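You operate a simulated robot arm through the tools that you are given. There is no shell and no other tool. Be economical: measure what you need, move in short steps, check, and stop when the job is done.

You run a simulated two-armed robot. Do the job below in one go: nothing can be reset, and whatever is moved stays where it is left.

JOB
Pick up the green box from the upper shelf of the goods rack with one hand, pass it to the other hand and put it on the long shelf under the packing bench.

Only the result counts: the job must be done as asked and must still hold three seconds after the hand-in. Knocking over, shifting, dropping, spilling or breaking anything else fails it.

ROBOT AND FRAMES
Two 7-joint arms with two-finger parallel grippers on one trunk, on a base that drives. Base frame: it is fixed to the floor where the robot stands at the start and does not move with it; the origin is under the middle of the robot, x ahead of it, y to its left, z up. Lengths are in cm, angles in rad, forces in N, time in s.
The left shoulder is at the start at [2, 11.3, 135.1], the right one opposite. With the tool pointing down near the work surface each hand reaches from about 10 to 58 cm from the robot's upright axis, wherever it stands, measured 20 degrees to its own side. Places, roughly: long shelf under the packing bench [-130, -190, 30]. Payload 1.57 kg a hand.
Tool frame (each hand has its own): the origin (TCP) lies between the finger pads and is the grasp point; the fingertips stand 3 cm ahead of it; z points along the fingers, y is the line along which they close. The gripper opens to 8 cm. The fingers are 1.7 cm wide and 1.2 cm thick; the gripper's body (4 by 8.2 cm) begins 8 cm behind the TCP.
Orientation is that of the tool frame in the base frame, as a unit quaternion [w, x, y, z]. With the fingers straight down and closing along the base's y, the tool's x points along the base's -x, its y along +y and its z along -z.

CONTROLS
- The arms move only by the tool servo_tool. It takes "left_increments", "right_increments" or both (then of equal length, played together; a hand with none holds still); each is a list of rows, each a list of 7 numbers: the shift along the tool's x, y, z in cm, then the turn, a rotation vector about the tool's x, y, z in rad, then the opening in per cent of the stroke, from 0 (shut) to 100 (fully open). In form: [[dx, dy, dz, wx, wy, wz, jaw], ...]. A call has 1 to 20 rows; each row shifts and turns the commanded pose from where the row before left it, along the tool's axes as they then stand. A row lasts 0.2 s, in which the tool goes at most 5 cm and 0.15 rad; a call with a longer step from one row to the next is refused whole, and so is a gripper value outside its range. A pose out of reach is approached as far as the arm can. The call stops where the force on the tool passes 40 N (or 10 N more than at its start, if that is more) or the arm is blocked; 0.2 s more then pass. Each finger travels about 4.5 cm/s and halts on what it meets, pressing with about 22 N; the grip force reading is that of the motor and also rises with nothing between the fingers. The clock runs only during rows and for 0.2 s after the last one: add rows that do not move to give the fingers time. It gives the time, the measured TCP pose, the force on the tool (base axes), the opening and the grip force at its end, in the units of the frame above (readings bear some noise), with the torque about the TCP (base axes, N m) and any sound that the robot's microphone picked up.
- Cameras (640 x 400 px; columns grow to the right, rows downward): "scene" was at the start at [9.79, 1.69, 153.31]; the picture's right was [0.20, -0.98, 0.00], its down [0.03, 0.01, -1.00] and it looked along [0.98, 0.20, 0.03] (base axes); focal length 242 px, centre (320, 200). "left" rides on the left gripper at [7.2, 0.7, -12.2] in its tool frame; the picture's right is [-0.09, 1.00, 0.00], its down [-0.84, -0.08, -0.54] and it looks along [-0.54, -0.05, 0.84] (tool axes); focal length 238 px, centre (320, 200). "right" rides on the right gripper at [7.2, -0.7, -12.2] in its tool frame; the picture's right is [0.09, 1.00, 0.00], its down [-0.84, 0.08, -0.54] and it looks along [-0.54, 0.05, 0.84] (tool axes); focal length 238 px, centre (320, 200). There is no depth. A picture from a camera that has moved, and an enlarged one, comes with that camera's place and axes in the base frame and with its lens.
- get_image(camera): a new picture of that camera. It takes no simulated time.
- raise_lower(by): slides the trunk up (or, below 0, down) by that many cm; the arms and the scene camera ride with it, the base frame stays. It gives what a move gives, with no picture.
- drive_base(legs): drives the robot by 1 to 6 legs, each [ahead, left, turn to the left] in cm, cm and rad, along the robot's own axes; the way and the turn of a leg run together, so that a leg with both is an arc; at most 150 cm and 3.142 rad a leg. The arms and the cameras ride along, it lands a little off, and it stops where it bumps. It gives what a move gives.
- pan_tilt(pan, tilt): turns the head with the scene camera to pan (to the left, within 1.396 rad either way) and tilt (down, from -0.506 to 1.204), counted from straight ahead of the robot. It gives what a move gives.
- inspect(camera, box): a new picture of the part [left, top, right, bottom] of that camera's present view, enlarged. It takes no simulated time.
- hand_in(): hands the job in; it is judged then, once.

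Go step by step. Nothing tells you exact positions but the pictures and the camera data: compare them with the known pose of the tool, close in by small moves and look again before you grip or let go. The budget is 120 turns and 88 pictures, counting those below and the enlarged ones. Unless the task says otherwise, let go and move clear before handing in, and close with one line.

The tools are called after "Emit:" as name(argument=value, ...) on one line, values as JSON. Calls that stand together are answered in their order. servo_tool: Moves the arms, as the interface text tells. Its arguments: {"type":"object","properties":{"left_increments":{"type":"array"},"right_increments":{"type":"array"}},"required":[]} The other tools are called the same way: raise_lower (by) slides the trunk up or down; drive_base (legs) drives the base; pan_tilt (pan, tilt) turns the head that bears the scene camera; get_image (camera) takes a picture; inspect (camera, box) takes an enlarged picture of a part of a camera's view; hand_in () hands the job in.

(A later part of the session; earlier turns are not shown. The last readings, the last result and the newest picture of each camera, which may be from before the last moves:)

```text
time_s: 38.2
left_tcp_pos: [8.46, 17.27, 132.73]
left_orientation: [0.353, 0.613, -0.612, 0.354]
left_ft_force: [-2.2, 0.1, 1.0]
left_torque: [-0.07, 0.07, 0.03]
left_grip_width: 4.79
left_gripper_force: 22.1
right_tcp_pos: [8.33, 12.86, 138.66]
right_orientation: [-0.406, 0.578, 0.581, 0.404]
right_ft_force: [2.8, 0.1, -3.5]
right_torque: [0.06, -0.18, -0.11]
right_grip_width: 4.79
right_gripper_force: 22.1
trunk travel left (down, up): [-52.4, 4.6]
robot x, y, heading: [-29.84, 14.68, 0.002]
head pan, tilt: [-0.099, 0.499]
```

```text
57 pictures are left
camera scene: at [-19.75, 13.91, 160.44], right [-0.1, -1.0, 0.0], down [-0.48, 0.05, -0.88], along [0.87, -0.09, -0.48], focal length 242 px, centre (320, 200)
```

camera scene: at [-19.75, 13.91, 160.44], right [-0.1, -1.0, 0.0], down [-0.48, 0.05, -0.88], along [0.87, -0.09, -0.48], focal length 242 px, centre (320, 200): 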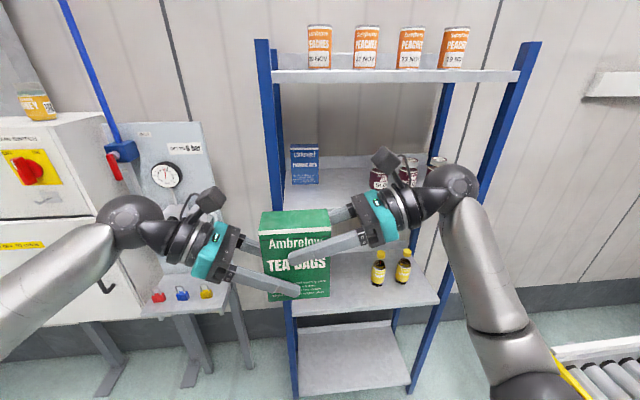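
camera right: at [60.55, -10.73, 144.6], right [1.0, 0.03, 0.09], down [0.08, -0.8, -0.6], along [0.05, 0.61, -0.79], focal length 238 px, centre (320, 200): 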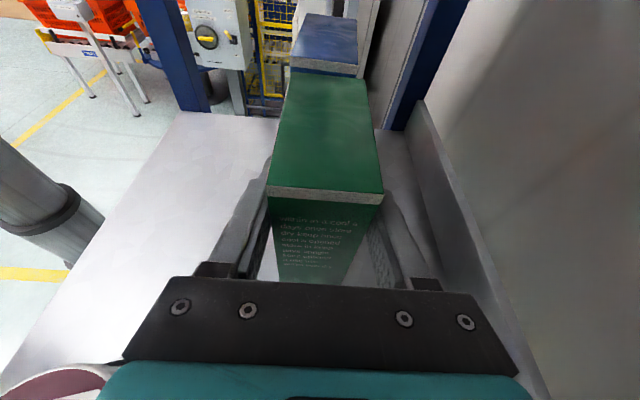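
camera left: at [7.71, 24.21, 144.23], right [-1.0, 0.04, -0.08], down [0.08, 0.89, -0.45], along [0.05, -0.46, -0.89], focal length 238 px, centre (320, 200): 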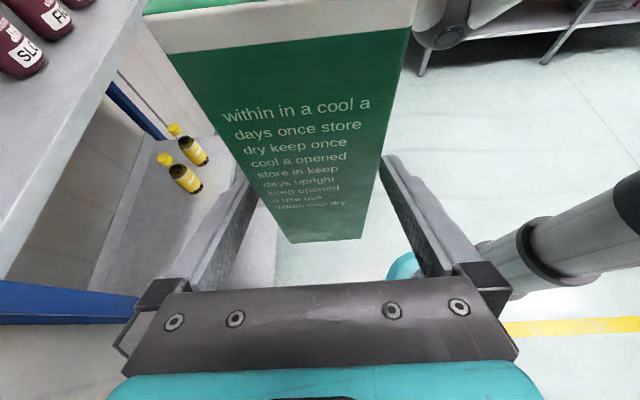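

Both hands hold the box. I open the right hand and withdraw it along its axis.

Emit:
servo_tool(right_increments=[[0, 0, 0, 0, 0, 0, 60], [0, 0, 0, 0, 0, 0, 100], [0, 0, 0, 0, 0, 0, 100], [0, 0, 0, 0, 0, 0, 100], [0, 0, 0, 0, 0, 0, 100], [0, 0, -2, 0, 0, 0, 100], [0, 0, -4, 0, 0, 0, 100], [0, 0, -4, 0, 0, 0, 100], [0, 0, -4, 0, 0, 0, 100], [0, 0, 0, 0, 0, 0, 100]])

Emit:
get_image(camera="scene")

Emit:
get_image(camera="left")

```text
time_s: 40.4
left_tcp_pos: [8.4, 17.3, 132.87]
left_orientation: [0.352, 0.614, -0.612, 0.354]
left_ft_force: [-0.5, 0.0, 0.2]
left_torque: [0.07, -0.01, -0.02]
left_grip_width: 4.78
left_gripper_force: 21.9
right_tcp_pos: [8.53, -0.08, 143.46]
right_orientation: [-0.407, 0.578, 0.58, 0.405]
right_ft_force: [-0.2, -0.4, 0.3]
right_torque: [0.0, 0.02, 0.0]
right_grip_width: 7.99
right_gripper_force: 0.0
trunk travel left (down, up): [-52.4, 4.6]
robot x, y, heading: [-30.06, 14.79, -0.001]
head pan, tilt: [-0.099, 0.499]
```

```text
56 pictures are left
camera scene: at [-19.72, 13.99, 160.44], right [-0.1, -1.0, 0.0], down [-0.48, 0.05, -0.88], along [0.87, -0.09, -0.48], focal length 242 px, centre (320, 200)
```

scene: 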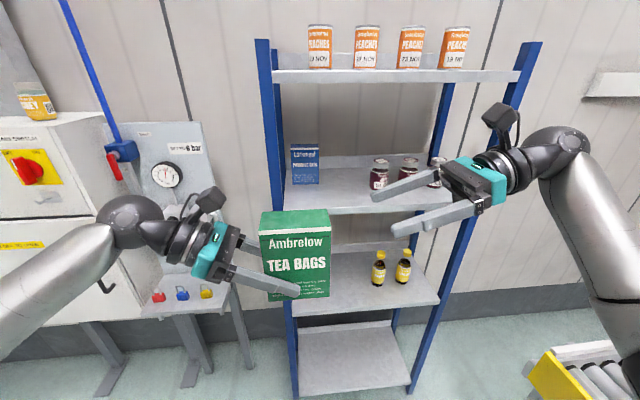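

```text
55 pictures are left
camera left: at [7.76, 24.27, 145.02], right [-1.0, 0.04, -0.08], down [0.08, 0.89, -0.45], along [0.05, -0.46, -0.89], focal length 238 px, centre (320, 200)
```

left: 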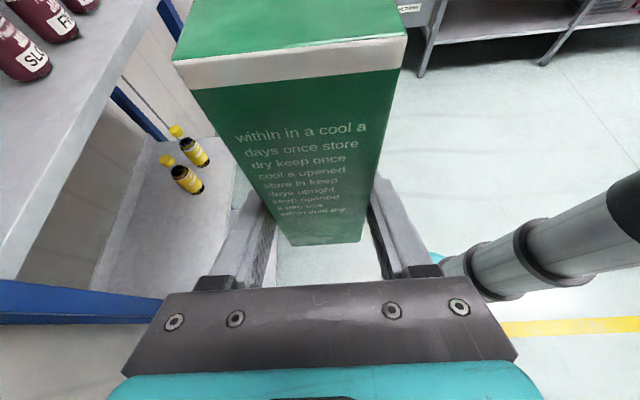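

The left hand alone holds the box securely. Now I look toward the bench to plan the drive.

Emit:
pan_tilt(pan=-1.39, tilt=0.4)

Emit:
get_image(camera="scene")

```text
time_s: 41.8
left_tcp_pos: [8.33, 17.51, 132.7]
left_orientation: [0.354, 0.613, -0.612, 0.353]
left_ft_force: [0.2, 0.1, -0.9]
left_torque: [0.08, -0.03, -0.01]
left_grip_width: 4.76
left_gripper_force: 21.8
right_tcp_pos: [8.41, -0.09, 143.36]
right_orientation: [-0.406, 0.578, 0.58, 0.405]
right_ft_force: [0.3, 0.9, 0.1]
right_torque: [0.01, 0.01, 0.01]
right_grip_width: 7.99
right_gripper_force: 0.1
trunk travel left (down, up): [-52.4, 4.6]
robot x, y, heading: [-30.21, 14.68, 0.001]
head pan, tilt: [-1.389, 0.4]
```

```text
54 pictures are left
camera scene: at [-27.1, 5.69, 161.35], right [-0.98, -0.18, 0.0], down [-0.07, 0.38, -0.92], along [0.17, -0.91, -0.39], focal length 242 px, centre (320, 200)
```

scene: 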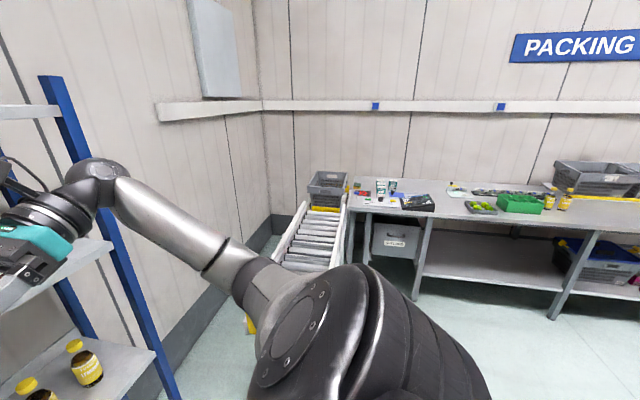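

The bench's long shelf is an empty bay between x≈−76 and −182, with its front edge near y≈−165, z≈30 and the bench top ≈84. I turn right in place to face it and look again.

Emit:
drive_base(legs=[[-5, 0, 0], [0, 0, -1.571]])

Emit:
pan_tilt(pan=-0.6, tilt=0.45)

Emit:
get_image(camera="scene")

Emit:
pan_tilt(pan=-1.39, tilt=0.5)

Emit:
get_image(camera="scene")

```text
time_s: 46.6
left_tcp_pos: [-33.58, -23.49, 132.68]
left_orientation: [-0.5, 0.012, 0.866, 0.006]
left_ft_force: [0.1, 0.0, -2.8]
left_torque: [-0.01, -0.09, 0.01]
left_grip_width: 4.77
left_gripper_force: 21.7
right_tcp_pos: [-51.03, -22.83, 143.45]
right_orientation: [0.009, 0.82, -0.012, 0.573]
right_ft_force: [0.3, 0.3, -0.4]
right_torque: [0.02, -0.02, -0.02]
right_grip_width: 7.99
right_gripper_force: 0.2
trunk travel left (down, up): [-52.4, 4.6]
robot x, y, heading: [-34.74, 14.7, -1.601]
head pan, tilt: [-1.389, 0.4]
```

```text
time_s: 47.8
left_tcp_pos: [-33.78, -23.47, 132.74]
left_orientation: [-0.5, 0.012, 0.866, 0.007]
left_ft_force: [-0.4, -0.2, -2.6]
left_torque: [0.01, -0.05, -0.03]
left_grip_width: 4.82
left_gripper_force: 22.0
right_tcp_pos: [-51.08, -22.89, 143.34]
right_orientation: [0.008, 0.819, -0.012, 0.574]
right_ft_force: [-0.2, -0.5, 0.1]
right_torque: [-0.02, 0.0, -0.01]
right_grip_width: 8.0
right_gripper_force: 0.0
trunk travel left (down, up): [-52.4, 4.6]
robot x, y, heading: [-34.88, 15.1, -1.601]
head pan, tilt: [-0.6, 0.45]
```

```text
53 pictures are left
camera scene: at [-40.27, 6.34, 160.89], right [-0.81, 0.59, 0.0], down [0.26, 0.35, -0.9], along [-0.53, -0.73, -0.44], focal length 242 px, centre (320, 200)
```

scene: 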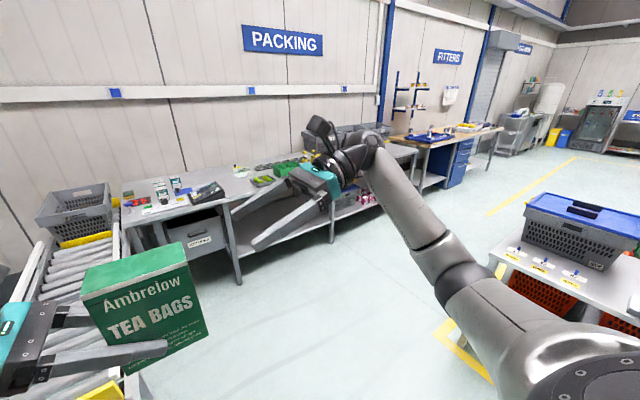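

```text
time_s: 48.9
left_tcp_pos: [-33.62, -23.6, 132.64]
left_orientation: [-0.501, 0.013, 0.866, 0.008]
left_ft_force: [0.1, -0.7, -2.0]
left_torque: [-0.03, -0.09, 0.0]
left_grip_width: 4.77
left_gripper_force: 21.9
right_tcp_pos: [-50.93, -23.03, 143.38]
right_orientation: [0.009, 0.819, -0.013, 0.573]
right_ft_force: [0.4, 0.2, 0.6]
right_torque: [0.02, 0.01, 0.02]
right_grip_width: 8.03
right_gripper_force: 0.0
trunk travel left (down, up): [-52.4, 4.6]
robot x, y, heading: [-35.07, 14.84, -1.599]
head pan, tilt: [-1.389, 0.499]
```

```text
52 pictures are left
camera scene: at [-43.84, 12.37, 160.44], right [-0.15, 0.99, 0.0], down [0.47, 0.07, -0.88], along [-0.87, -0.13, -0.48], focal length 242 px, centre (320, 200)
```

scene: 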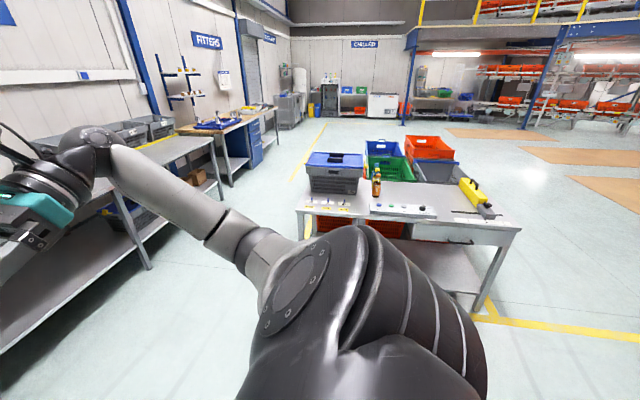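

The way is clear, with a table at x<−175 (y>−22) and the conveyor at x>−10. I drive diagonally to in front of the bay, stopping well short of the bench.

Emit:
drive_base(legs=[[45, -60, 0.03], [45, -47, 0]])

Emit:
pan_tilt(pan=0, tilt=0.6)

Emit:
get_image(camera="scene")

```text
time_s: 56.2
left_tcp_pos: [-140.06, -112.12, 132.8]
left_orientation: [-0.5, 0.001, 0.866, 0.001]
left_ft_force: [0.5, 0.2, -2.7]
left_torque: [0.01, -0.11, 0.0]
left_grip_width: 4.76
left_gripper_force: 21.5
right_tcp_pos: [-157.4, -112.1, 143.42]
right_orientation: [-0.001, 0.819, 0.0, 0.574]
right_ft_force: [-0.1, 0.2, 0.5]
right_torque: [0.02, -0.01, 0.02]
right_grip_width: 7.98
right_gripper_force: 0.1
trunk travel left (down, up): [-52.4, 4.6]
robot x, y, heading: [-142.06, -73.6, -1.578]
head pan, tilt: [-1.389, 0.499]
```

```text
time_s: 57.7
left_tcp_pos: [-139.98, -112.01, 132.8]
left_orientation: [-0.5, 0.001, 0.866, 0.0]
left_ft_force: [-0.5, 0.3, -2.6]
left_torque: [0.0, -0.09, 0.01]
left_grip_width: 4.75
left_gripper_force: 22.2
right_tcp_pos: [-157.38, -112.02, 143.37]
right_orientation: [0.001, 0.819, -0.002, 0.573]
right_ft_force: [-0.6, -0.9, 0.1]
right_torque: [0.0, 0.04, 0.0]
right_grip_width: 8.04
right_gripper_force: 0.0
trunk travel left (down, up): [-52.4, 4.6]
robot x, y, heading: [-142.38, -73.79, -1.57]
head pan, tilt: [0.0, 0.6]
```

```text
51 pictures are left
camera scene: at [-142.22, -83.77, 159.53], right [-1.0, 0.0, 0.0], down [0.0, 0.56, -0.83], along [0.0, -0.83, -0.56], focal length 242 px, centre (320, 200)
```

scene: 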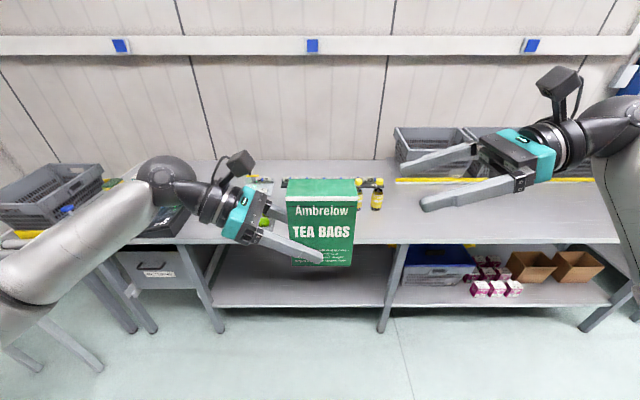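

I'm in front of the empty bay: legs at x≈−78 and −183, shelf front y≈−166. I retract the right hand, shift the left out and turn it about the vertical so it points at the bench.

Emit:
servo_tool(left_increments=[[-1.2, -2.8, -2.08, 0, 0, 0, 20], [-1.2, -2.8, -2.08, 0, 0, 0, 20], [-1.2, -2.8, -2.08, 0, 0, 0, 20], [-1.2, -2.8, -2.08, 0, 0, 0, 20], [-1.2, -2.8, -2.08, 0, 0, 0, 20], [0, 0, 0, 0.1237, 0, -0.0714, 20], [0, 0, 0, 0.1237, 0, -0.0714, 20], [0, 0, 0, 0.1237, 0, -0.0714, 20], [0, 0, 0, 0.1237, 0, -0.0714, 20], [0, 0, 0, 0.1237, 0, -0.0714, 20], [0, 0, 0, 0.1237, 0, -0.0714, 20], [0, 0, 0, 0.1237, 0, -0.0714, 20], [0, 0, 0, 0.1237, 0, -0.0714, 20], [0, 0, 0, 0.1237, 0, -0.0714, 20], [0, 0, 0, 0.1237, 0, -0.0714, 20], [0, 0, 0, 0.1237, 0, -0.0714, 20], [0, 0, 0, 0, 0, 0, 20]], right_increments=[[1.88, -2.8, -0.68, 0, 0, 0, 100], [1.88, -2.8, -0.68, 0, 0, 0, 100], [1.88, -2.8, -0.68, 0, 0, 0, 100], [1.88, -2.8, -0.68, 0, 0, 0, 100], [1.88, -2.8, -0.68, 0, 0, 0, 100], [0, 0, 0, 0, 0, 0, 100], [0, 0, 0, 0, 0, 0, 100], [0, 0, 0, 0, 0, 0, 100], [0, 0, 0, 0, 0, 0, 100], [0, 0, 0, 0, 0, 0, 100], [0, 0, 0, 0, 0, 0, 100], [0, 0, 0, 0, 0, 0, 100], [0, 0, 0, 0, 0, 0, 100], [0, 0, 0, 0, 0, 0, 100], [0, 0, 0, 0, 0, 0, 100], [0, 0, 0, 0, 0, 0, 100], [0, 0, 0, 0, 0, 0, 100]])

Emit:
get_image(camera="scene")

```text
time_s: 61.3
left_tcp_pos: [-126.07, -126.11, 132.88]
left_orientation: [-0.334, -0.611, 0.612, -0.374]
left_ft_force: [0.1, -0.1, -2.8]
left_torque: [0.1, 0.0, 0.01]
left_grip_width: 4.78
left_gripper_force: 22.3
right_tcp_pos: [-157.22, -97.87, 153.46]
right_orientation: [0.0, 0.819, 0.0, 0.573]
right_ft_force: [0.2, 0.0, 0.3]
right_torque: [0.03, 0.02, 0.0]
right_grip_width: 8.01
right_gripper_force: 0.0
trunk travel left (down, up): [-52.4, 4.6]
robot x, y, heading: [-142.19, -74.29, -1.572]
head pan, tilt: [0.0, 0.6]
```

```text
50 pictures are left
camera scene: at [-142.15, -83.78, 159.53], right [-1.0, 0.0, 0.0], down [0.0, 0.57, -0.82], along [0.0, -0.82, -0.57], focal length 242 px, centre (320, 200)
```

scene: 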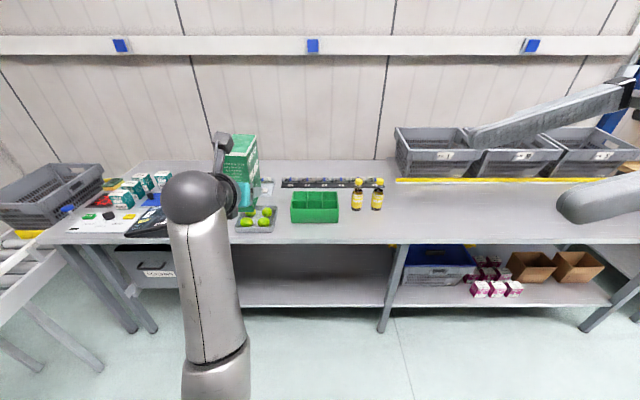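

The left hand now points at the bench with the box upright. I lower the trunk while still well in front of the bench.

Emit:
raise_lower(by=-25)

Emit:
raise_lower(by=-25)

Emit:
get_image(camera="scene")

Emit:
get_image(camera="left")

```text
time_s: 63.9
left_tcp_pos: [-126.09, -126.25, 107.93]
left_orientation: [-0.338, -0.609, 0.613, -0.373]
left_ft_force: [-0.6, 0.8, -3.0]
left_torque: [0.03, 0.0, 0.03]
left_grip_width: 4.77
left_gripper_force: 21.5
right_tcp_pos: [-157.29, -97.91, 128.4]
right_orientation: [0.001, 0.819, -0.001, 0.574]
right_ft_force: [0.4, -0.6, 0.4]
right_torque: [0.02, -0.01, 0.02]
right_grip_width: 8.01
right_gripper_force: 0.1
trunk travel left (down, up): [-27.4, 29.6]
robot x, y, heading: [-142.16, -74.02, -1.571]
head pan, tilt: [0.0, 0.6]
```

```text
time_s: 66.5
left_tcp_pos: [-126.21, -126.34, 82.83]
left_orientation: [-0.338, -0.609, 0.612, -0.374]
left_ft_force: [0.7, 0.5, -2.9]
left_torque: [0.1, 0.03, 0.0]
left_grip_width: 4.8
left_gripper_force: 21.5
right_tcp_pos: [-157.3, -97.96, 103.55]
right_orientation: [0.0, 0.819, 0.0, 0.574]
right_ft_force: [0.2, 0.4, -0.5]
right_torque: [-0.01, 0.01, 0.0]
right_grip_width: 8.03
right_gripper_force: 0.1
trunk travel left (down, up): [-2.4, 54.6]
robot x, y, heading: [-142.31, -73.49, -1.568]
head pan, tilt: [0.0, 0.6]
```

```text
49 pictures are left
camera scene: at [-142.2, -83.76, 109.54], right [-1.0, 0.0, 0.0], down [0.0, 0.57, -0.82], along [0.0, -0.82, -0.57], focal length 242 px, centre (320, 200)
```

scene: 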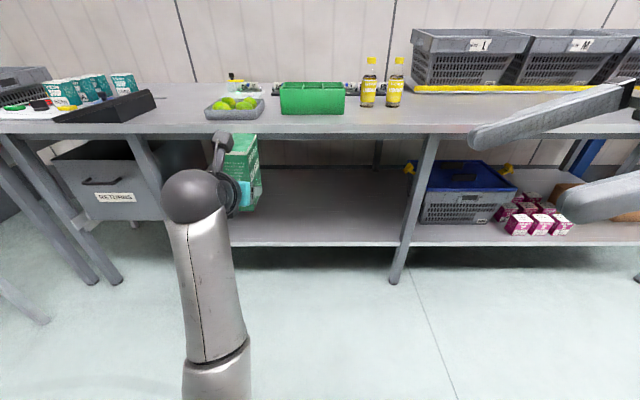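

```text
48 pictures are left
camera left: at [-127.59, -119.25, 95.12], right [-0.99, 0.02, -0.13], down [0.08, 0.89, -0.46], along [0.1, -0.46, -0.88], focal length 238 px, centre (320, 200)
```

left: 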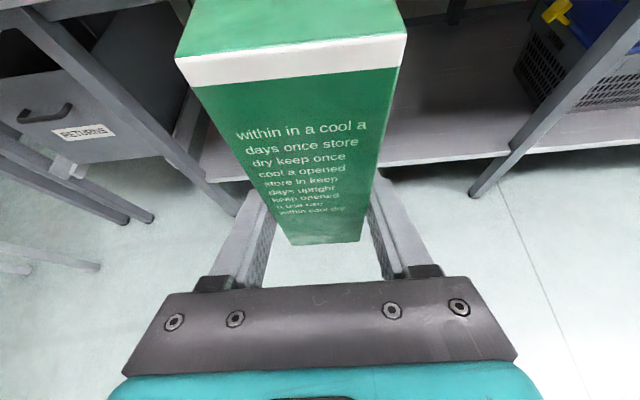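

The trunk is down. I correct a small roll and lower the left hand so that the box bottom is some 8 cm above shelf height, still in front of the bench.

Emit:
servo_tool(left_increments=[[0, 0, 0, 0, 0, -0.053, 20], [-3.55, 0, 2.05, 0, 0, 0, 20], [-3.55, 0, 2.05, 0, 0, 0, 20], [-3.55, 0, 2.05, 0, 0, 0, 20], [-3.55, 0, 2.05, 0, 0, 0, 20], [-3.55, 0, 2.05, 0, 0, 0, 20], [-3.55, 0, 2.05, 0, 0, 0, 20], [-3.55, 0, 2.05, 0, 0, 0, 20], [-3.55, 0, 2.05, 0, 0, 0, 20], [-3.55, 0, 2.05, 0, 0, 0, 20], [-3.55, 0, 2.05, 0, 0, 0, 20], [0, 0, 0, 0, 0, 0, 20]])

Emit:
get_image(camera="scene")

Emit:
get_image(camera="left")

```text
time_s: 67.0
left_tcp_pos: [-121.04, -126.79, 81.72]
left_orientation: [0.309, 0.616, -0.59, 0.422]
left_ft_force: [-1.0, -0.6, -3.9]
left_torque: [0.09, -0.01, 0.03]
left_grip_width: 4.76
left_gripper_force: 22.2
right_tcp_pos: [-157.29, -97.94, 103.47]
right_orientation: [0.001, 0.819, -0.001, 0.573]
right_ft_force: [0.3, -0.1, -1.1]
right_torque: [0.01, 0.02, -0.01]
right_grip_width: 8.02
right_gripper_force: 0.1
trunk travel left (down, up): [-2.4, 54.6]
robot x, y, heading: [-142.32, -73.83, -1.574]
head pan, tilt: [0.0, 0.6]
stopped in row 2 (left hand): the arm was blocked; the commanded pose is now the measured one
```

```text
47 pictures are left
camera scene: at [-142.22, -83.75, 109.53], right [-1.0, 0.0, 0.0], down [0.0, 0.57, -0.82], along [0.0, -0.82, -0.57], focal length 242 px, centre (320, 200)
```

scene: 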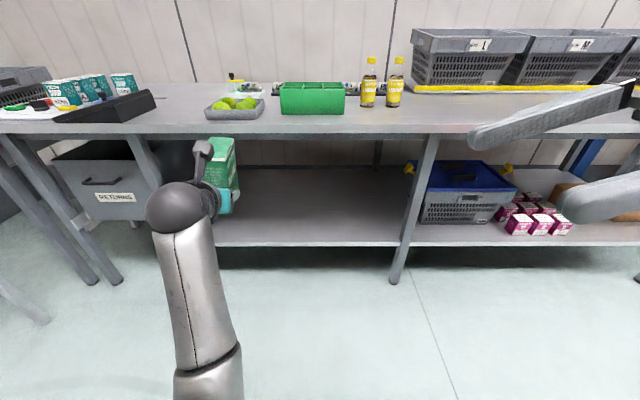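

```text
46 pictures are left
camera left: at [-124.01, -119.53, 93.52], right [-0.98, -0.07, -0.2], down [0.04, 0.87, -0.48], along [0.21, -0.48, -0.85], focal length 238 px, centre (320, 200)
```

left: 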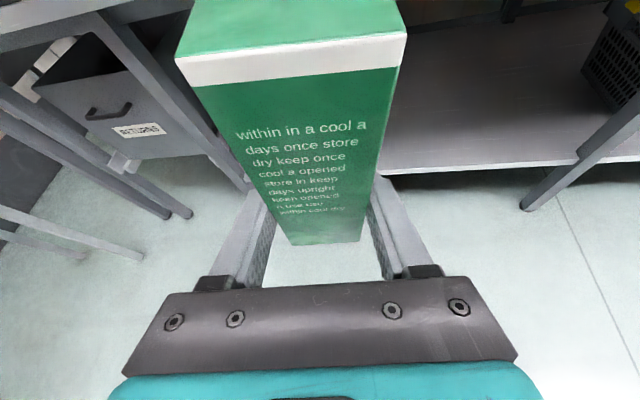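

The left wrist is at a joint limit when pointing straight ahead (the roll went the wrong way). I'll turn the hand back about 45° to the right, where it is comfortable, and turn the robot instead.

Emit:
servo_tool(left_increments=[[0, 0, 0, -0.124, 0.0165, 0.0637, 20], [0, 0, 0, -0.124, 0.0165, 0.0637, 20], [0, 0, 0, -0.124, 0.0165, 0.0637, 20], [0, 0, 0, -0.124, 0.0165, 0.0637, 20], [0, 0, 0, -0.124, 0.0165, 0.0637, 20], [0, 0, 0, -0.124, 0.0165, 0.0637, 20], [0, 0, 0, -0.124, 0.0165, 0.0637, 20], [0, 0, 0, 0, 0, -0.067, 20], [0, 0, 0, 0, 0, -0.067, 20], [0, 0, 0, 0, 0, 0, 20]])

Emit:
get_image(camera="scene")

```text
time_s: 69.2
left_tcp_pos: [-121.3, -126.79, 81.84]
left_orientation: [-0.488, -0.318, 0.79, -0.193]
left_ft_force: [0.9, 0.6, -2.4]
left_torque: [0.05, -0.06, 0.0]
left_grip_width: 4.77
left_gripper_force: 22.0
right_tcp_pos: [-157.3, -98.0, 103.51]
right_orientation: [0.001, 0.819, -0.001, 0.574]
right_ft_force: [0.3, -0.1, -0.3]
right_torque: [0.01, 0.01, 0.01]
right_grip_width: 8.01
right_gripper_force: 0.0
trunk travel left (down, up): [-2.4, 54.6]
robot x, y, heading: [-142.49, -74.12, -1.575]
head pan, tilt: [0.0, 0.6]
```

```text
45 pictures are left
camera scene: at [-142.2, -83.76, 109.53], right [-1.0, 0.0, 0.0], down [0.0, 0.57, -0.82], along [0.0, -0.82, -0.57], focal length 242 px, centre (320, 200)
```

scene: 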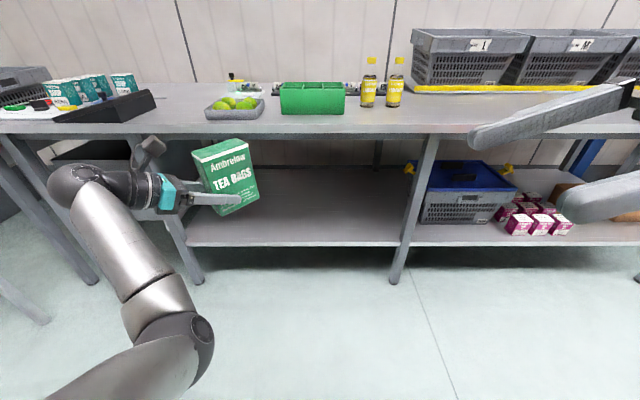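

The pose is level, pointing 45° right of ahead. I fix the small pitch and lower the hand by 40 cm.

Emit:
servo_tool(left_increments=[[0, 0, 0, 0, -0.057, 0, 20], [-3.46, 0, 2, 0, 0, 0, 20], [-3.46, 0, 2, 0, 0, 0, 20], [-3.46, 0, 2, 0, 0, 0, 20], [-3.46, 0, 2, 0, 0, 0, 20], [-3.46, 0, 2, 0, 0, 0, 20], [-3.46, 0, 2, 0, 0, 0, 20], [-3.46, 0, 2, 0, 0, 0, 20], [-3.46, 0, 2, 0, 0, 0, 20], [-3.46, 0, 2, 0, 0, 0, 20], [-3.46, 0, 2, 0, 0, 0, 20], [0, 0, 0, 0, 0, 0, 20]])

Emit:
get_image(camera="scene")

```text
time_s: 71.8
left_tcp_pos: [-122.59, -124.02, 45.79]
left_orientation: [-0.466, -0.322, 0.803, -0.186]
left_ft_force: [1.1, -0.4, -2.1]
left_torque: [0.05, -0.09, 0.0]
left_grip_width: 4.77
left_gripper_force: 22.4
left hand out of reach, approached as far as the arm can: row 10, 11
right_tcp_pos: [-157.22, -97.94, 103.48]
right_orientation: [0.0, 0.819, 0.0, 0.573]
right_ft_force: [0.4, 0.9, -0.7]
right_torque: [0.01, -0.02, 0.0]
right_grip_width: 8.01
right_gripper_force: 0.1
trunk travel left (down, up): [-2.4, 54.6]
robot x, y, heading: [-142.11, -73.69, -1.577]
head pan, tilt: [0.0, 0.6]
```

```text
44 pictures are left
camera scene: at [-142.2, -83.76, 109.53], right [-1.0, 0.0, 0.0], down [0.0, 0.57, -0.82], along [0.0, -0.82, -0.57], focal length 242 px, centre (320, 200)
```

scene: 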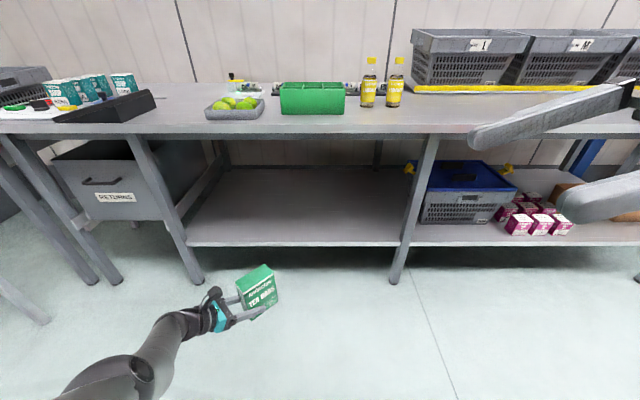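

This is the arm's reach limit, so the hand must come closer to the robot. I raise a little, turn it to about 25° right of ahead and bring it in front of the robot. The box can sit slightly skewed on the shelf.

Emit:
servo_tool(left_increments=[[2.6, 0, -1.5, 0, 0, 0, 20], [0, 0, 0, 0.108, 0, -0.062, 20], [0, 0, 0, 0.108, 0, -0.062, 20], [0, 0, 0, 0.108, 0, -0.062, 20], [0.56, 3.5, 0.98, 0, 0, 0, 20], [0.56, 3.5, 0.98, 0, 0, 0, 20], [0.56, 3.5, 0.98, 0, 0, 0, 20], [0.56, 3.5, 0.98, 0, 0, 0, 20], [0.56, 3.5, 0.98, 0, 0, 0, 20], [0.56, 3.5, 0.98, 0, 0, 0, 20], [0.56, 3.5, 0.98, 0, 0, 0, 20], [0.56, 3.5, 0.98, 0, 0, 0, 20], [0, 0, 0, 0, 0, 0, 20]])

Emit:
get_image(camera="scene")

```text
time_s: 73.5
left_tcp_pos: [-122.58, -126.37, 51.72]
left_orientation: [-0.37, -0.446, 0.74, -0.341]
left_ft_force: [0.2, 0.4, -2.8]
left_torque: [0.08, -0.01, 0.03]
left_grip_width: 4.75
left_gripper_force: 22.2
right_tcp_pos: [-157.17, -97.96, 103.46]
right_orientation: [0.0, 0.819, -0.001, 0.573]
right_ft_force: [-0.4, 1.5, 0.0]
right_torque: [0.01, 0.0, 0.0]
right_grip_width: 8.01
right_gripper_force: 0.1
trunk travel left (down, up): [-2.4, 54.6]
robot x, y, heading: [-142.11, -73.56, -1.572]
head pan, tilt: [0.0, 0.6]
stopped in row 7 (left hand): the arm was blocked; the commanded pose is now the measured one
```

```text
43 pictures are left
camera scene: at [-142.17, -83.75, 109.53], right [-1.0, 0.0, 0.0], down [0.0, 0.57, -0.82], along [0.0, -0.82, -0.57], focal length 242 px, centre (320, 200)
```

scene: 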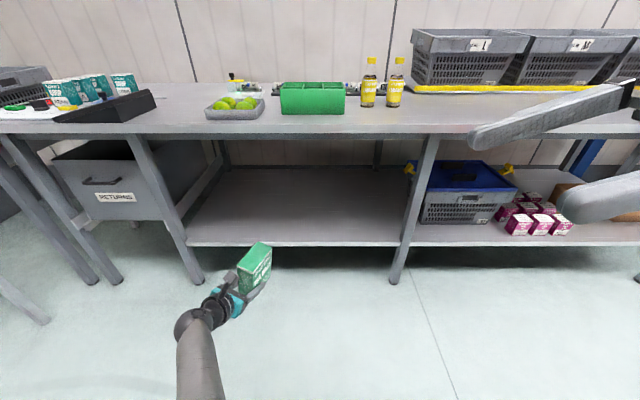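

The wrist roll is limited when the hand points near the arm's own direction. The cure is to hold the hand pointed well to the right of the arm's direction, then swing the whole arm to the robot's left. First I restore the level pose.

Emit:
servo_tool(left_increments=[[0, 0, 0, -0.111, 0.0226, 0.064, 20], [0, 0, 0, -0.111, 0.0226, 0.064, 20], [0, 0, 0, -0.111, 0.0226, 0.064, 20], [0, 0, 0, -0.111, 0.0226, 0.064, 20], [0, 0, 0, 0, 0, -0.103, 20], [0, 0, 0, 0, 0, -0.103, 20], [0, 0, 0, 0, 0, 0, 20]])

```text
time_s: 75.0
left_tcp_pos: [-122.77, -126.38, 51.88]
left_orientation: [-0.468, -0.325, 0.8, -0.187]
left_ft_force: [0.9, -0.4, -3.1]
left_torque: [0.06, -0.09, 0.01]
left_grip_width: 4.8
left_gripper_force: 22.0
right_tcp_pos: [-157.17, -98.04, 103.45]
right_orientation: [0.001, 0.82, -0.001, 0.573]
right_ft_force: [0.4, 0.8, 0.5]
right_torque: [0.02, -0.01, -0.03]
right_grip_width: 8.02
right_gripper_force: 0.2
trunk travel left (down, up): [-2.4, 54.6]
robot x, y, heading: [-142.34, -73.62, -1.571]
head pan, tilt: [0.0, 0.6]
```

Level again at 46° right. Now I swing the arm and hand together about 75° to the robot's left.

Emit:
servo_tool(left_increments=[[-2.03, -2.02, -3.52, 0.081, 0, -0.0468, 20], [-2.03, -2.02, -3.52, 0.081, 0, -0.0468, 20], [-2.03, -2.02, -3.52, 0.081, 0, -0.0468, 20], [-2.03, -2.02, -3.52, 0.081, 0, -0.0468, 20], [-2.03, -2.02, -3.52, 0.081, 0, -0.0468, 20], [-2.03, -2.02, -3.52, 0.081, 0, -0.0468, 20], [-2.03, -2.02, -3.52, 0.081, 0, -0.0468, 20], [0, 0, 0, 0, 0, 0, 20]])

Emit:
pan_tilt(pan=0.6, tilt=0.7)

Emit:
get_image(camera="scene")

```text
time_s: 76.8
left_tcp_pos: [-96.71, -109.05, 51.52]
left_orientation: [-0.383, -0.567, 0.653, -0.325]
left_ft_force: [-0.1, -0.4, -2.2]
left_torque: [0.06, -0.02, -0.01]
left_grip_width: 4.8
left_gripper_force: 21.7
right_tcp_pos: [-157.14, -97.91, 103.41]
right_orientation: [0.001, 0.819, -0.001, 0.573]
right_ft_force: [1.0, -1.0, 0.5]
right_torque: [0.0, -0.02, 0.0]
right_grip_width: 8.0
right_gripper_force: 0.0
trunk travel left (down, up): [-2.4, 54.6]
robot x, y, heading: [-142.49, -74.17, -1.575]
head pan, tilt: [0.0, 0.6]
```

```text
time_s: 77.8
left_tcp_pos: [-96.67, -109.07, 51.52]
left_orientation: [-0.384, -0.566, 0.654, -0.324]
left_ft_force: [-0.8, 0.1, -2.5]
left_torque: [0.07, -0.02, 0.02]
left_grip_width: 4.8
left_gripper_force: 21.6
right_tcp_pos: [-157.25, -97.99, 103.47]
right_orientation: [0.0, 0.819, -0.001, 0.574]
right_ft_force: [0.1, -0.7, 0.6]
right_torque: [0.0, 0.0, 0.01]
right_grip_width: 7.99
right_gripper_force: 0.0
trunk travel left (down, up): [-2.4, 54.6]
robot x, y, heading: [-142.17, -73.87, -1.569]
head pan, tilt: [0.6, 0.7]
```

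```text
42 pictures are left
camera scene: at [-137.39, -81.93, 108.67], right [-0.83, -0.56, 0.0], down [-0.36, 0.53, -0.76], along [0.43, -0.63, -0.64], focal length 242 px, centre (320, 200)
```

scene: 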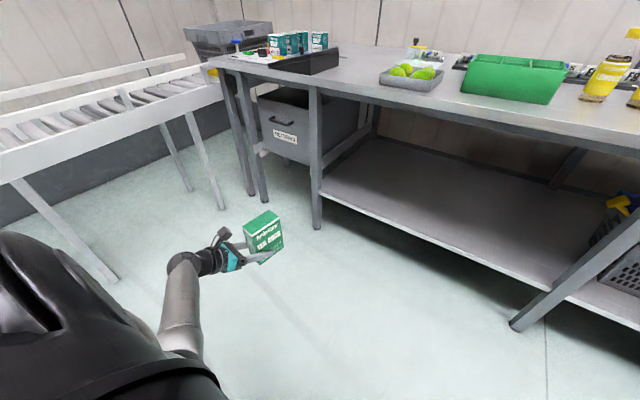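

That works: level, only 9° right of straight ahead. I test the placing height here in free space by lowering the trunk fully and moving the hand down and a bit inward.

Emit:
raise_lower(by=-2.3)

Emit:
servo_tool(left_increments=[[-1.53, 1.84, 2.4, 0, 0, 0, 20], [-1.53, 1.84, 2.4, 0, 0, 0, 20], [-1.53, 1.84, 2.4, 0, 0, 0, 20], [-1.53, 1.84, 2.4, 0, 0, 0, 20], [-1.53, 1.84, 2.4, 0, 0, 0, 20], [0, 0, 0, 0, 0, 0, 20]])

Emit:
get_image(camera="scene")

```text
time_s: 78.5
left_tcp_pos: [-96.81, -109.31, 49.27]
left_orientation: [-0.383, -0.567, 0.653, -0.325]
left_ft_force: [-0.6, -0.9, -2.6]
left_torque: [0.06, -0.01, 0.0]
left_grip_width: 4.77
left_gripper_force: 22.3
right_tcp_pos: [-157.43, -97.99, 101.09]
right_orientation: [0.001, 0.82, -0.001, 0.573]
right_ft_force: [0.1, -0.2, -0.4]
right_torque: [0.01, -0.01, 0.01]
right_grip_width: 8.01
right_gripper_force: 0.0
trunk travel left (down, up): [-0.1, 56.9]
robot x, y, heading: [-142.03, -74.15, -1.573]
head pan, tilt: [0.6, 0.7]
```

```text
time_s: 79.9
left_tcp_pos: [-106.88, -114.33, 36.76]
left_orientation: [-0.383, -0.566, 0.654, -0.324]
left_ft_force: [0.5, -0.6, -2.5]
left_torque: [0.06, -0.02, 0.02]
left_grip_width: 4.77
left_gripper_force: 22.5
right_tcp_pos: [-157.26, -97.93, 101.17]
right_orientation: [0.0, 0.819, -0.001, 0.574]
right_ft_force: [-0.3, 0.4, -0.1]
right_torque: [0.02, -0.01, 0.0]
right_grip_width: 8.0
right_gripper_force: 0.1
trunk travel left (down, up): [-0.1, 56.9]
robot x, y, heading: [-142.34, -73.71, -1.576]
head pan, tilt: [0.6, 0.7]
```

```text
41 pictures are left
camera scene: at [-137.38, -81.93, 106.37], right [-0.83, -0.56, 0.0], down [-0.36, 0.53, -0.76], along [0.43, -0.63, -0.64], focal length 242 px, centre (320, 200)
```

scene: 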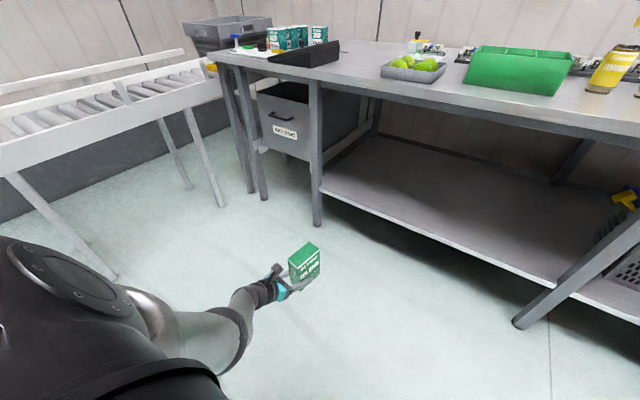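

Height 36.8 is reached cleanly. I test 3 cm lower, then rise to entry height about 40.

Emit:
servo_tool(left_increments=[[-1.3, 0, 0.75, 0, 0, 0, 20], [-1.3, 0, 0.75, 0, 0, 0, 20], [0, 0, 0, 0, 0, 0, 20]])

Emit:
servo_tool(left_increments=[[1.75, 0, -1.02, 0, 0, 0, 20], [1.75, 0, -1.02, 0, 0, 0, 20], [1.75, 0, -1.02, 0, 0, 0, 20], [0, 0, 0, 0, 0, 0, 20]])

Emit:
get_image(camera="left")

Emit:
pan_tilt(pan=0.2, tilt=0.7)

Emit:
get_image(camera="scene")

```text
time_s: 80.7
left_tcp_pos: [-106.94, -114.37, 35.92]
left_orientation: [-0.384, -0.566, 0.654, -0.324]
left_ft_force: [0.3, 0.4, -1.8]
left_torque: [0.08, -0.01, -0.02]
left_grip_width: 4.79
left_gripper_force: 22.0
left hand out of reach, approached as far as the arm can: row 1, 2
right_tcp_pos: [-157.23, -97.98, 101.26]
right_orientation: [0.0, 0.819, 0.0, 0.574]
right_ft_force: [0.4, -0.4, 0.2]
right_torque: [-0.02, -0.03, 0.02]
right_grip_width: 7.99
right_gripper_force: 0.1
trunk travel left (down, up): [-0.1, 56.9]
robot x, y, heading: [-142.17, -74.16, -1.575]
head pan, tilt: [0.6, 0.7]
```

```text
time_s: 81.7
left_tcp_pos: [-107.09, -114.27, 42.04]
left_orientation: [-0.384, -0.566, 0.654, -0.324]
left_ft_force: [-0.4, -0.1, -3.2]
left_torque: [0.06, 0.01, 0.03]
left_grip_width: 4.76
left_gripper_force: 22.2
right_tcp_pos: [-157.22, -97.94, 101.32]
right_orientation: [0.001, 0.819, -0.001, 0.573]
right_ft_force: [0.0, 0.5, -0.2]
right_torque: [-0.04, 0.0, -0.02]
right_grip_width: 8.0
right_gripper_force: 0.1
trunk travel left (down, up): [-0.1, 56.9]
robot x, y, heading: [-142.2, -73.6, -1.573]
head pan, tilt: [0.6, 0.7]
```

```text
40 pictures are left
camera left: at [-106.41, -107.23, 54.29], right [-0.98, 0.19, -0.07], down [0.2, 0.87, -0.46], along [-0.03, -0.46, -0.89], focal length 238 px, centre (320, 200)
```

left: 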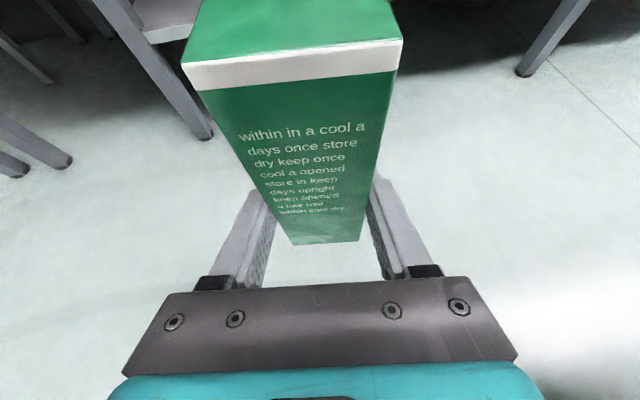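

```text
time_s: 82.6
left_tcp_pos: [-106.88, -114.21, 42.03]
left_orientation: [-0.384, -0.566, 0.653, -0.325]
left_ft_force: [1.0, -0.2, -2.8]
left_torque: [0.06, 0.0, 0.01]
left_grip_width: 4.77
left_gripper_force: 22.1
right_tcp_pos: [-157.19, -98.0, 101.18]
right_orientation: [0.001, 0.819, -0.001, 0.573]
right_ft_force: [0.2, -0.7, -0.5]
right_torque: [0.0, -0.01, 0.02]
right_grip_width: 8.0
right_gripper_force: 0.1
trunk travel left (down, up): [-0.1, 56.9]
robot x, y, heading: [-142.34, -73.95, -1.573]
head pan, tilt: [0.201, 0.7]
```

```text
39 pictures are left
camera scene: at [-140.49, -83.24, 106.37], right [-0.98, -0.2, 0.0], down [-0.13, 0.63, -0.76], along [0.15, -0.75, -0.64], focal length 242 px, centre (320, 200)
```

scene: 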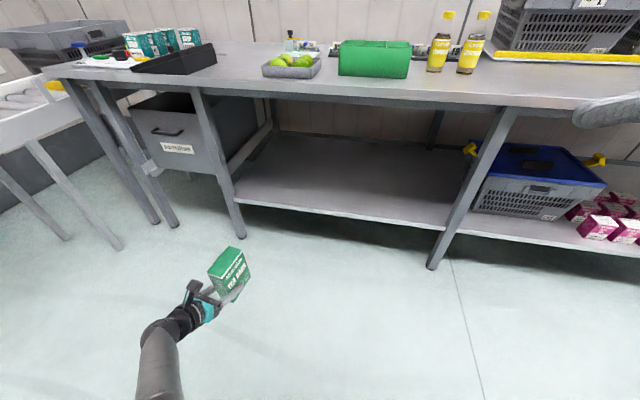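

The shelf may be nearer z≈27–28, so I need a bit more downward reach. I pull the hand in 9 cm and test lowering in free space.

Emit:
servo_tool(left_increments=[[-0.27, 2.92, -0.48, 0, 0, 0, 20], [-0.27, 2.92, -0.48, 0, 0, 0, 20], [-0.27, 2.92, -0.48, 0, 0, 0, 20], [-2.39, 0, 1.37, 0, 0, 0, 20], [-2.39, 0, 1.37, 0, 0, 0, 20], [-2.39, 0, 1.37, 0, 0, 0, 20], [-2.39, 0, 1.37, 0, 0, 0, 20], [0, 0, 0, 0, 0, 0, 20]])

Emit:
inspect(camera="scene", box=[200, 140, 480, 315])

```text
time_s: 84.4
left_tcp_pos: [-115.51, -111.61, 32.17]
left_orientation: [-0.383, -0.567, 0.653, -0.325]
left_ft_force: [-0.8, 0.6, -2.9]
left_torque: [0.08, -0.05, -0.01]
left_grip_width: 4.81
left_gripper_force: 21.5
left hand out of reach, approached as far as the arm can: row 7
right_tcp_pos: [-157.19, -97.93, 101.19]
right_orientation: [0.0, 0.819, 0.0, 0.573]
right_ft_force: [0.6, 0.0, -0.9]
right_torque: [-0.03, -0.01, -0.02]
right_grip_width: 7.99
right_gripper_force: 0.0
trunk travel left (down, up): [-0.1, 56.9]
robot x, y, heading: [-142.38, -73.71, -1.575]
head pan, tilt: [0.201, 0.7]
```

```text
2.29 times, centred on (340, 228) of scene
camera zoom: at [-140.49, -83.24, 106.37], right [-0.98, -0.2, 0.0], down [-0.13, 0.63, -0.76], along [0.15, -0.75, -0.64], focal length 552 px, centre (274, 137)
```

zoom: 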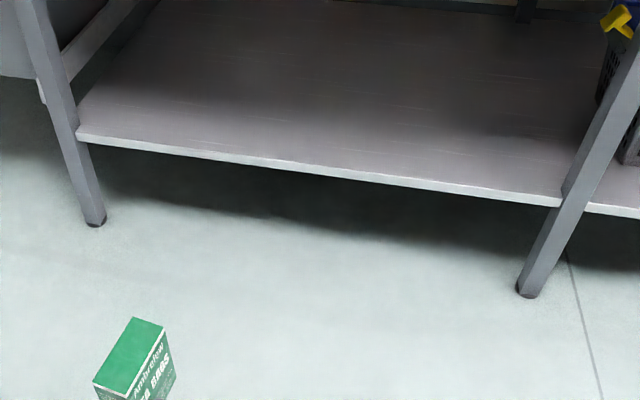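

The shelf top works out at z≈30, front edge y≈−167, and here I can reach down to 32, which suffices (I need ≈34.4). I raise the box 10 cm and drive toward the bench in two stages.

Emit:
servo_tool(left_increments=[[2.17, 0, -1.25, 0, 0, 0, 20], [2.17, 0, -1.25, 0, 0, 0, 20], [2.17, 0, -1.25, 0, 0, 0, 20], [2.17, 0, -1.25, 0, 0, 0, 20], [0, 0, 0, 0, 0, 0, 20]])

Emit:
drive_base(legs=[[44, 0, 0]])

Emit:
get_image(camera="left")

Emit:
pan_tilt(pan=0.3, tilt=1.1)

Emit:
get_image(camera="scene")

```text
time_s: 85.6
left_tcp_pos: [-115.37, -111.33, 42.29]
left_orientation: [-0.384, -0.566, 0.653, -0.325]
left_ft_force: [1.0, -0.9, -2.3]
left_torque: [0.07, -0.02, -0.05]
left_grip_width: 4.79
left_gripper_force: 21.5
right_tcp_pos: [-157.25, -97.93, 101.23]
right_orientation: [0.001, 0.819, -0.001, 0.573]
right_ft_force: [-0.5, -0.1, 0.2]
right_torque: [0.0, -0.01, -0.02]
right_grip_width: 8.0
right_gripper_force: 0.1
trunk travel left (down, up): [-0.1, 56.9]
robot x, y, heading: [-142.25, -74.08, -1.574]
head pan, tilt: [0.201, 0.7]
```

```text
time_s: 88.3
left_tcp_pos: [-115.48, -155.43, 42.22]
left_orientation: [-0.384, -0.566, 0.654, -0.324]
left_ft_force: [0.5, -0.3, -2.8]
left_torque: [0.03, -0.01, 0.0]
left_grip_width: 4.82
left_gripper_force: 22.2
right_tcp_pos: [-157.36, -141.98, 101.13]
right_orientation: [0.0, 0.819, 0.0, 0.574]
right_ft_force: [-0.1, -1.5, -0.1]
right_torque: [-0.01, -0.01, -0.02]
right_grip_width: 8.01
right_gripper_force: 0.1
trunk travel left (down, up): [-0.1, 56.9]
robot x, y, heading: [-142.54, -117.92, -1.57]
head pan, tilt: [0.201, 0.7]
```

```text
37 pictures are left
camera left: at [-114.91, -148.43, 54.5], right [-0.98, 0.19, -0.07], down [0.2, 0.86, -0.46], along [-0.03, -0.46, -0.89], focal length 238 px, centre (320, 200)
```

left: 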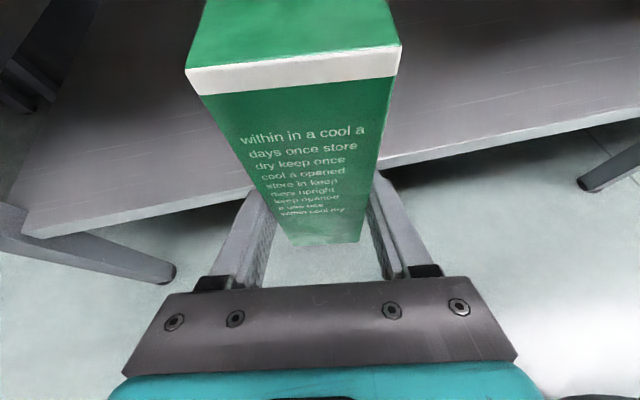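

```text
time_s: 89.2
left_tcp_pos: [-115.5, -155.46, 42.2]
left_orientation: [-0.383, -0.566, 0.654, -0.324]
left_ft_force: [0.8, 0.0, -2.3]
left_torque: [0.09, 0.0, -0.02]
left_grip_width: 4.77
left_gripper_force: 22.1
right_tcp_pos: [-157.33, -142.06, 101.24]
right_orientation: [0.001, 0.819, -0.001, 0.574]
right_ft_force: [-0.5, 0.9, -0.2]
right_torque: [-0.04, -0.03, -0.01]
right_grip_width: 8.01
right_gripper_force: 0.0
trunk travel left (down, up): [-0.1, 56.9]
robot x, y, heading: [-142.2, -117.57, -1.567]
head pan, tilt: [0.3, 1.1]
```

```text
36 pictures are left
camera scene: at [-140.38, -125.03, 103.37], right [-0.96, -0.29, 0.0], down [-0.26, 0.85, -0.45], along [0.13, -0.43, -0.89], focal length 242 px, centre (320, 200)
```

scene: 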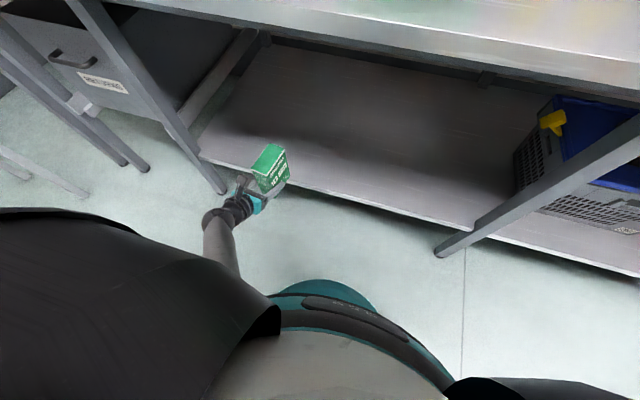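

The base front (radius ≈20 cm) has room and the box is above shelf level. I drive the remaining 20 cm so the box goes over the shelf.

Emit:
drive_base(legs=[[20, 0, 0]])

Emit:
get_image(camera="left")

Emit:
get_image(camera="scene")

```text
time_s: 90.8
left_tcp_pos: [-115.58, -175.2, 42.21]
left_orientation: [-0.384, -0.566, 0.653, -0.324]
left_ft_force: [-0.3, 0.2, -4.0]
left_torque: [0.06, -0.02, 0.01]
left_grip_width: 4.79
left_gripper_force: 22.0
right_tcp_pos: [-157.31, -161.87, 101.25]
right_orientation: [0.001, 0.819, -0.001, 0.574]
right_ft_force: [0.1, 0.6, 0.2]
right_torque: [0.03, -0.01, 0.0]
right_grip_width: 8.0
right_gripper_force: 0.0
trunk travel left (down, up): [-0.1, 56.9]
robot x, y, heading: [-142.25, -137.81, -1.571]
head pan, tilt: [0.3, 1.1]
```

```text
35 pictures are left
camera left: at [-114.98, -168.24, 54.49], right [-0.98, 0.19, -0.07], down [0.2, 0.86, -0.46], along [-0.03, -0.46, -0.89], focal length 238 px, centre (320, 200)
```

left: 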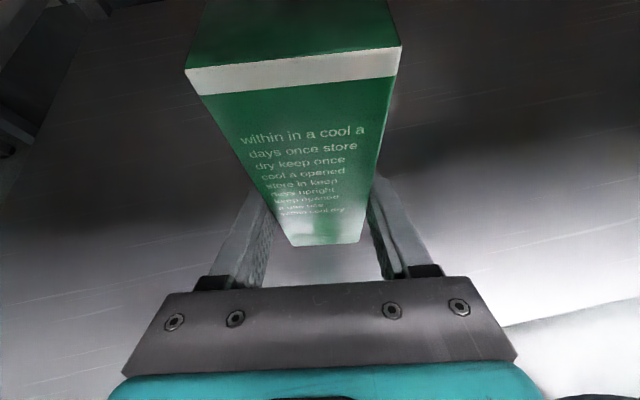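

```text
34 pictures are left
camera scene: at [-140.42, -144.8, 103.37], right [-0.96, -0.29, 0.0], down [-0.26, 0.85, -0.45], along [0.13, -0.43, -0.89], focal length 242 px, centre (320, 200)
```

scene: 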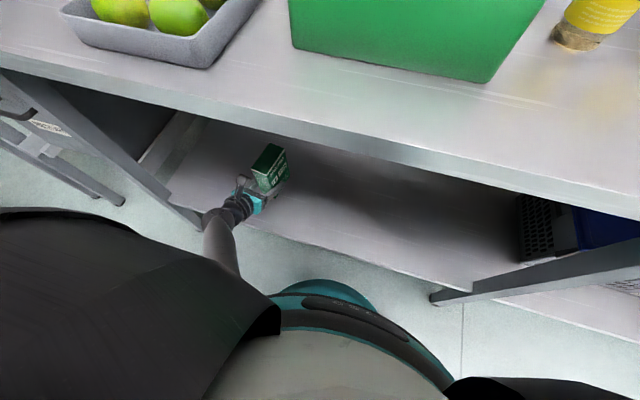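

The box is fully over the shelf, about 5 cm inside the edge. I lower 6 cm, then creep until contact.

Emit:
servo_tool(left_increments=[[-1.73, 0, 1.0, 0, 0, 0, 20], [-1.73, 0, 1.0, 0, 0, 0, 20], [-1.73, 0, 1.0, 0, 0, 0, 20], [0, 0, 0, 0, 0, 0, 20]])

Emit:
get_image(camera="left")

```text
time_s: 91.8
left_tcp_pos: [-115.67, -175.19, 36.23]
left_orientation: [-0.383, -0.567, 0.653, -0.325]
left_ft_force: [0.0, -0.4, -2.9]
left_torque: [0.07, 0.0, 0.0]
left_grip_width: 4.78
left_gripper_force: 21.8
right_tcp_pos: [-157.4, -161.78, 101.17]
right_orientation: [0.0, 0.819, 0.0, 0.574]
right_ft_force: [0.5, 0.6, -0.6]
right_torque: [0.03, 0.01, 0.01]
right_grip_width: 8.01
right_gripper_force: 0.0
trunk travel left (down, up): [-0.1, 56.9]
robot x, y, heading: [-142.29, -137.81, -1.575]
head pan, tilt: [0.3, 1.1]
```

```text
33 pictures are left
camera left: at [-115.06, -168.24, 48.49], right [-0.98, 0.19, -0.07], down [0.2, 0.86, -0.46], along [-0.03, -0.46, -0.89], focal length 238 px, centre (320, 200)
```

left: 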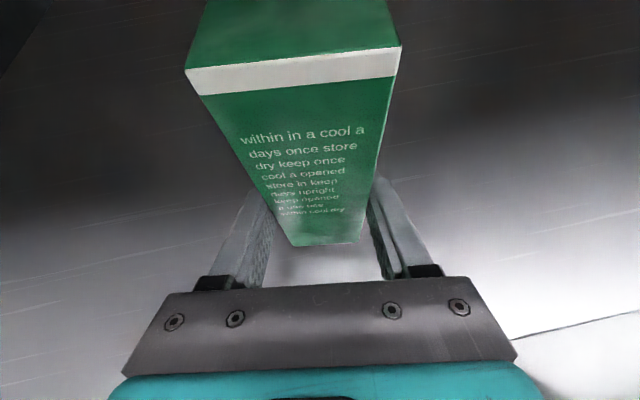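

No contact yet. I creep down about 1.2 cm in small steps.

Emit:
servo_tool(left_increments=[[-0.35, 0, 0.2, 0, 0, 0, 20], [-0.35, 0, 0.2, 0, 0, 0, 20], [-0.35, 0, 0.2, 0, 0, 0, 20], [0, 0, 0, 0, 0, 0, 20]])

Emit:
servo_tool(left_increments=[[-0.26, 0, 0.15, 0, 0, 0, 20], [0, 0, 0, 0, 0, 0, 20]])

Emit:
servo_tool(left_increments=[[-0.26, 0, 0.15, 0, 0, 0, 20], [0, 0, 0, 0, 0, 0, 20]])

```text
time_s: 92.8
left_tcp_pos: [-115.6, -175.2, 35.05]
left_orientation: [-0.384, -0.565, 0.655, -0.324]
left_ft_force: [-0.5, -0.7, -3.1]
left_torque: [0.07, 0.0, 0.03]
left_grip_width: 4.79
left_gripper_force: 22.4
right_tcp_pos: [-157.42, -161.72, 101.22]
right_orientation: [0.0, 0.82, 0.0, 0.573]
right_ft_force: [1.1, 0.7, -1.2]
right_torque: [0.01, 0.02, -0.02]
right_grip_width: 8.01
right_gripper_force: 0.0
trunk travel left (down, up): [-0.1, 56.9]
robot x, y, heading: [-141.98, -137.86, -1.57]
head pan, tilt: [0.3, 1.1]
```

```text
time_s: 93.3
left_tcp_pos: [-115.66, -175.2, 34.86]
left_orientation: [-0.383, -0.567, 0.653, -0.325]
left_ft_force: [0.1, -0.4, -2.4]
left_torque: [0.06, -0.01, 0.0]
left_grip_width: 4.78
left_gripper_force: 21.9
right_tcp_pos: [-157.36, -161.86, 101.25]
right_orientation: [0.0, 0.819, -0.001, 0.573]
right_ft_force: [0.1, 0.0, -0.1]
right_torque: [0.01, -0.01, -0.02]
right_grip_width: 8.01
right_gripper_force: 0.0
trunk travel left (down, up): [-0.1, 56.9]
robot x, y, heading: [-142.37, -137.37, -1.575]
head pan, tilt: [0.3, 1.1]
```

```text
time_s: 94.0
left_tcp_pos: [-115.7, -175.24, 34.33]
left_orientation: [-0.383, -0.566, 0.653, -0.325]
left_ft_force: [-1.0, -0.1, -2.8]
left_torque: [0.06, -0.04, -0.03]
left_grip_width: 4.76
left_gripper_force: 22.1
right_tcp_pos: [-157.33, -161.73, 101.19]
right_orientation: [0.001, 0.819, -0.001, 0.574]
right_ft_force: [0.6, -0.2, 0.0]
right_torque: [-0.02, 0.02, 0.0]
right_grip_width: 8.01
right_gripper_force: 0.2
trunk travel left (down, up): [-0.1, 56.9]
robot x, y, heading: [-142.0, -137.63, -1.576]
head pan, tilt: [0.3, 1.1]
```

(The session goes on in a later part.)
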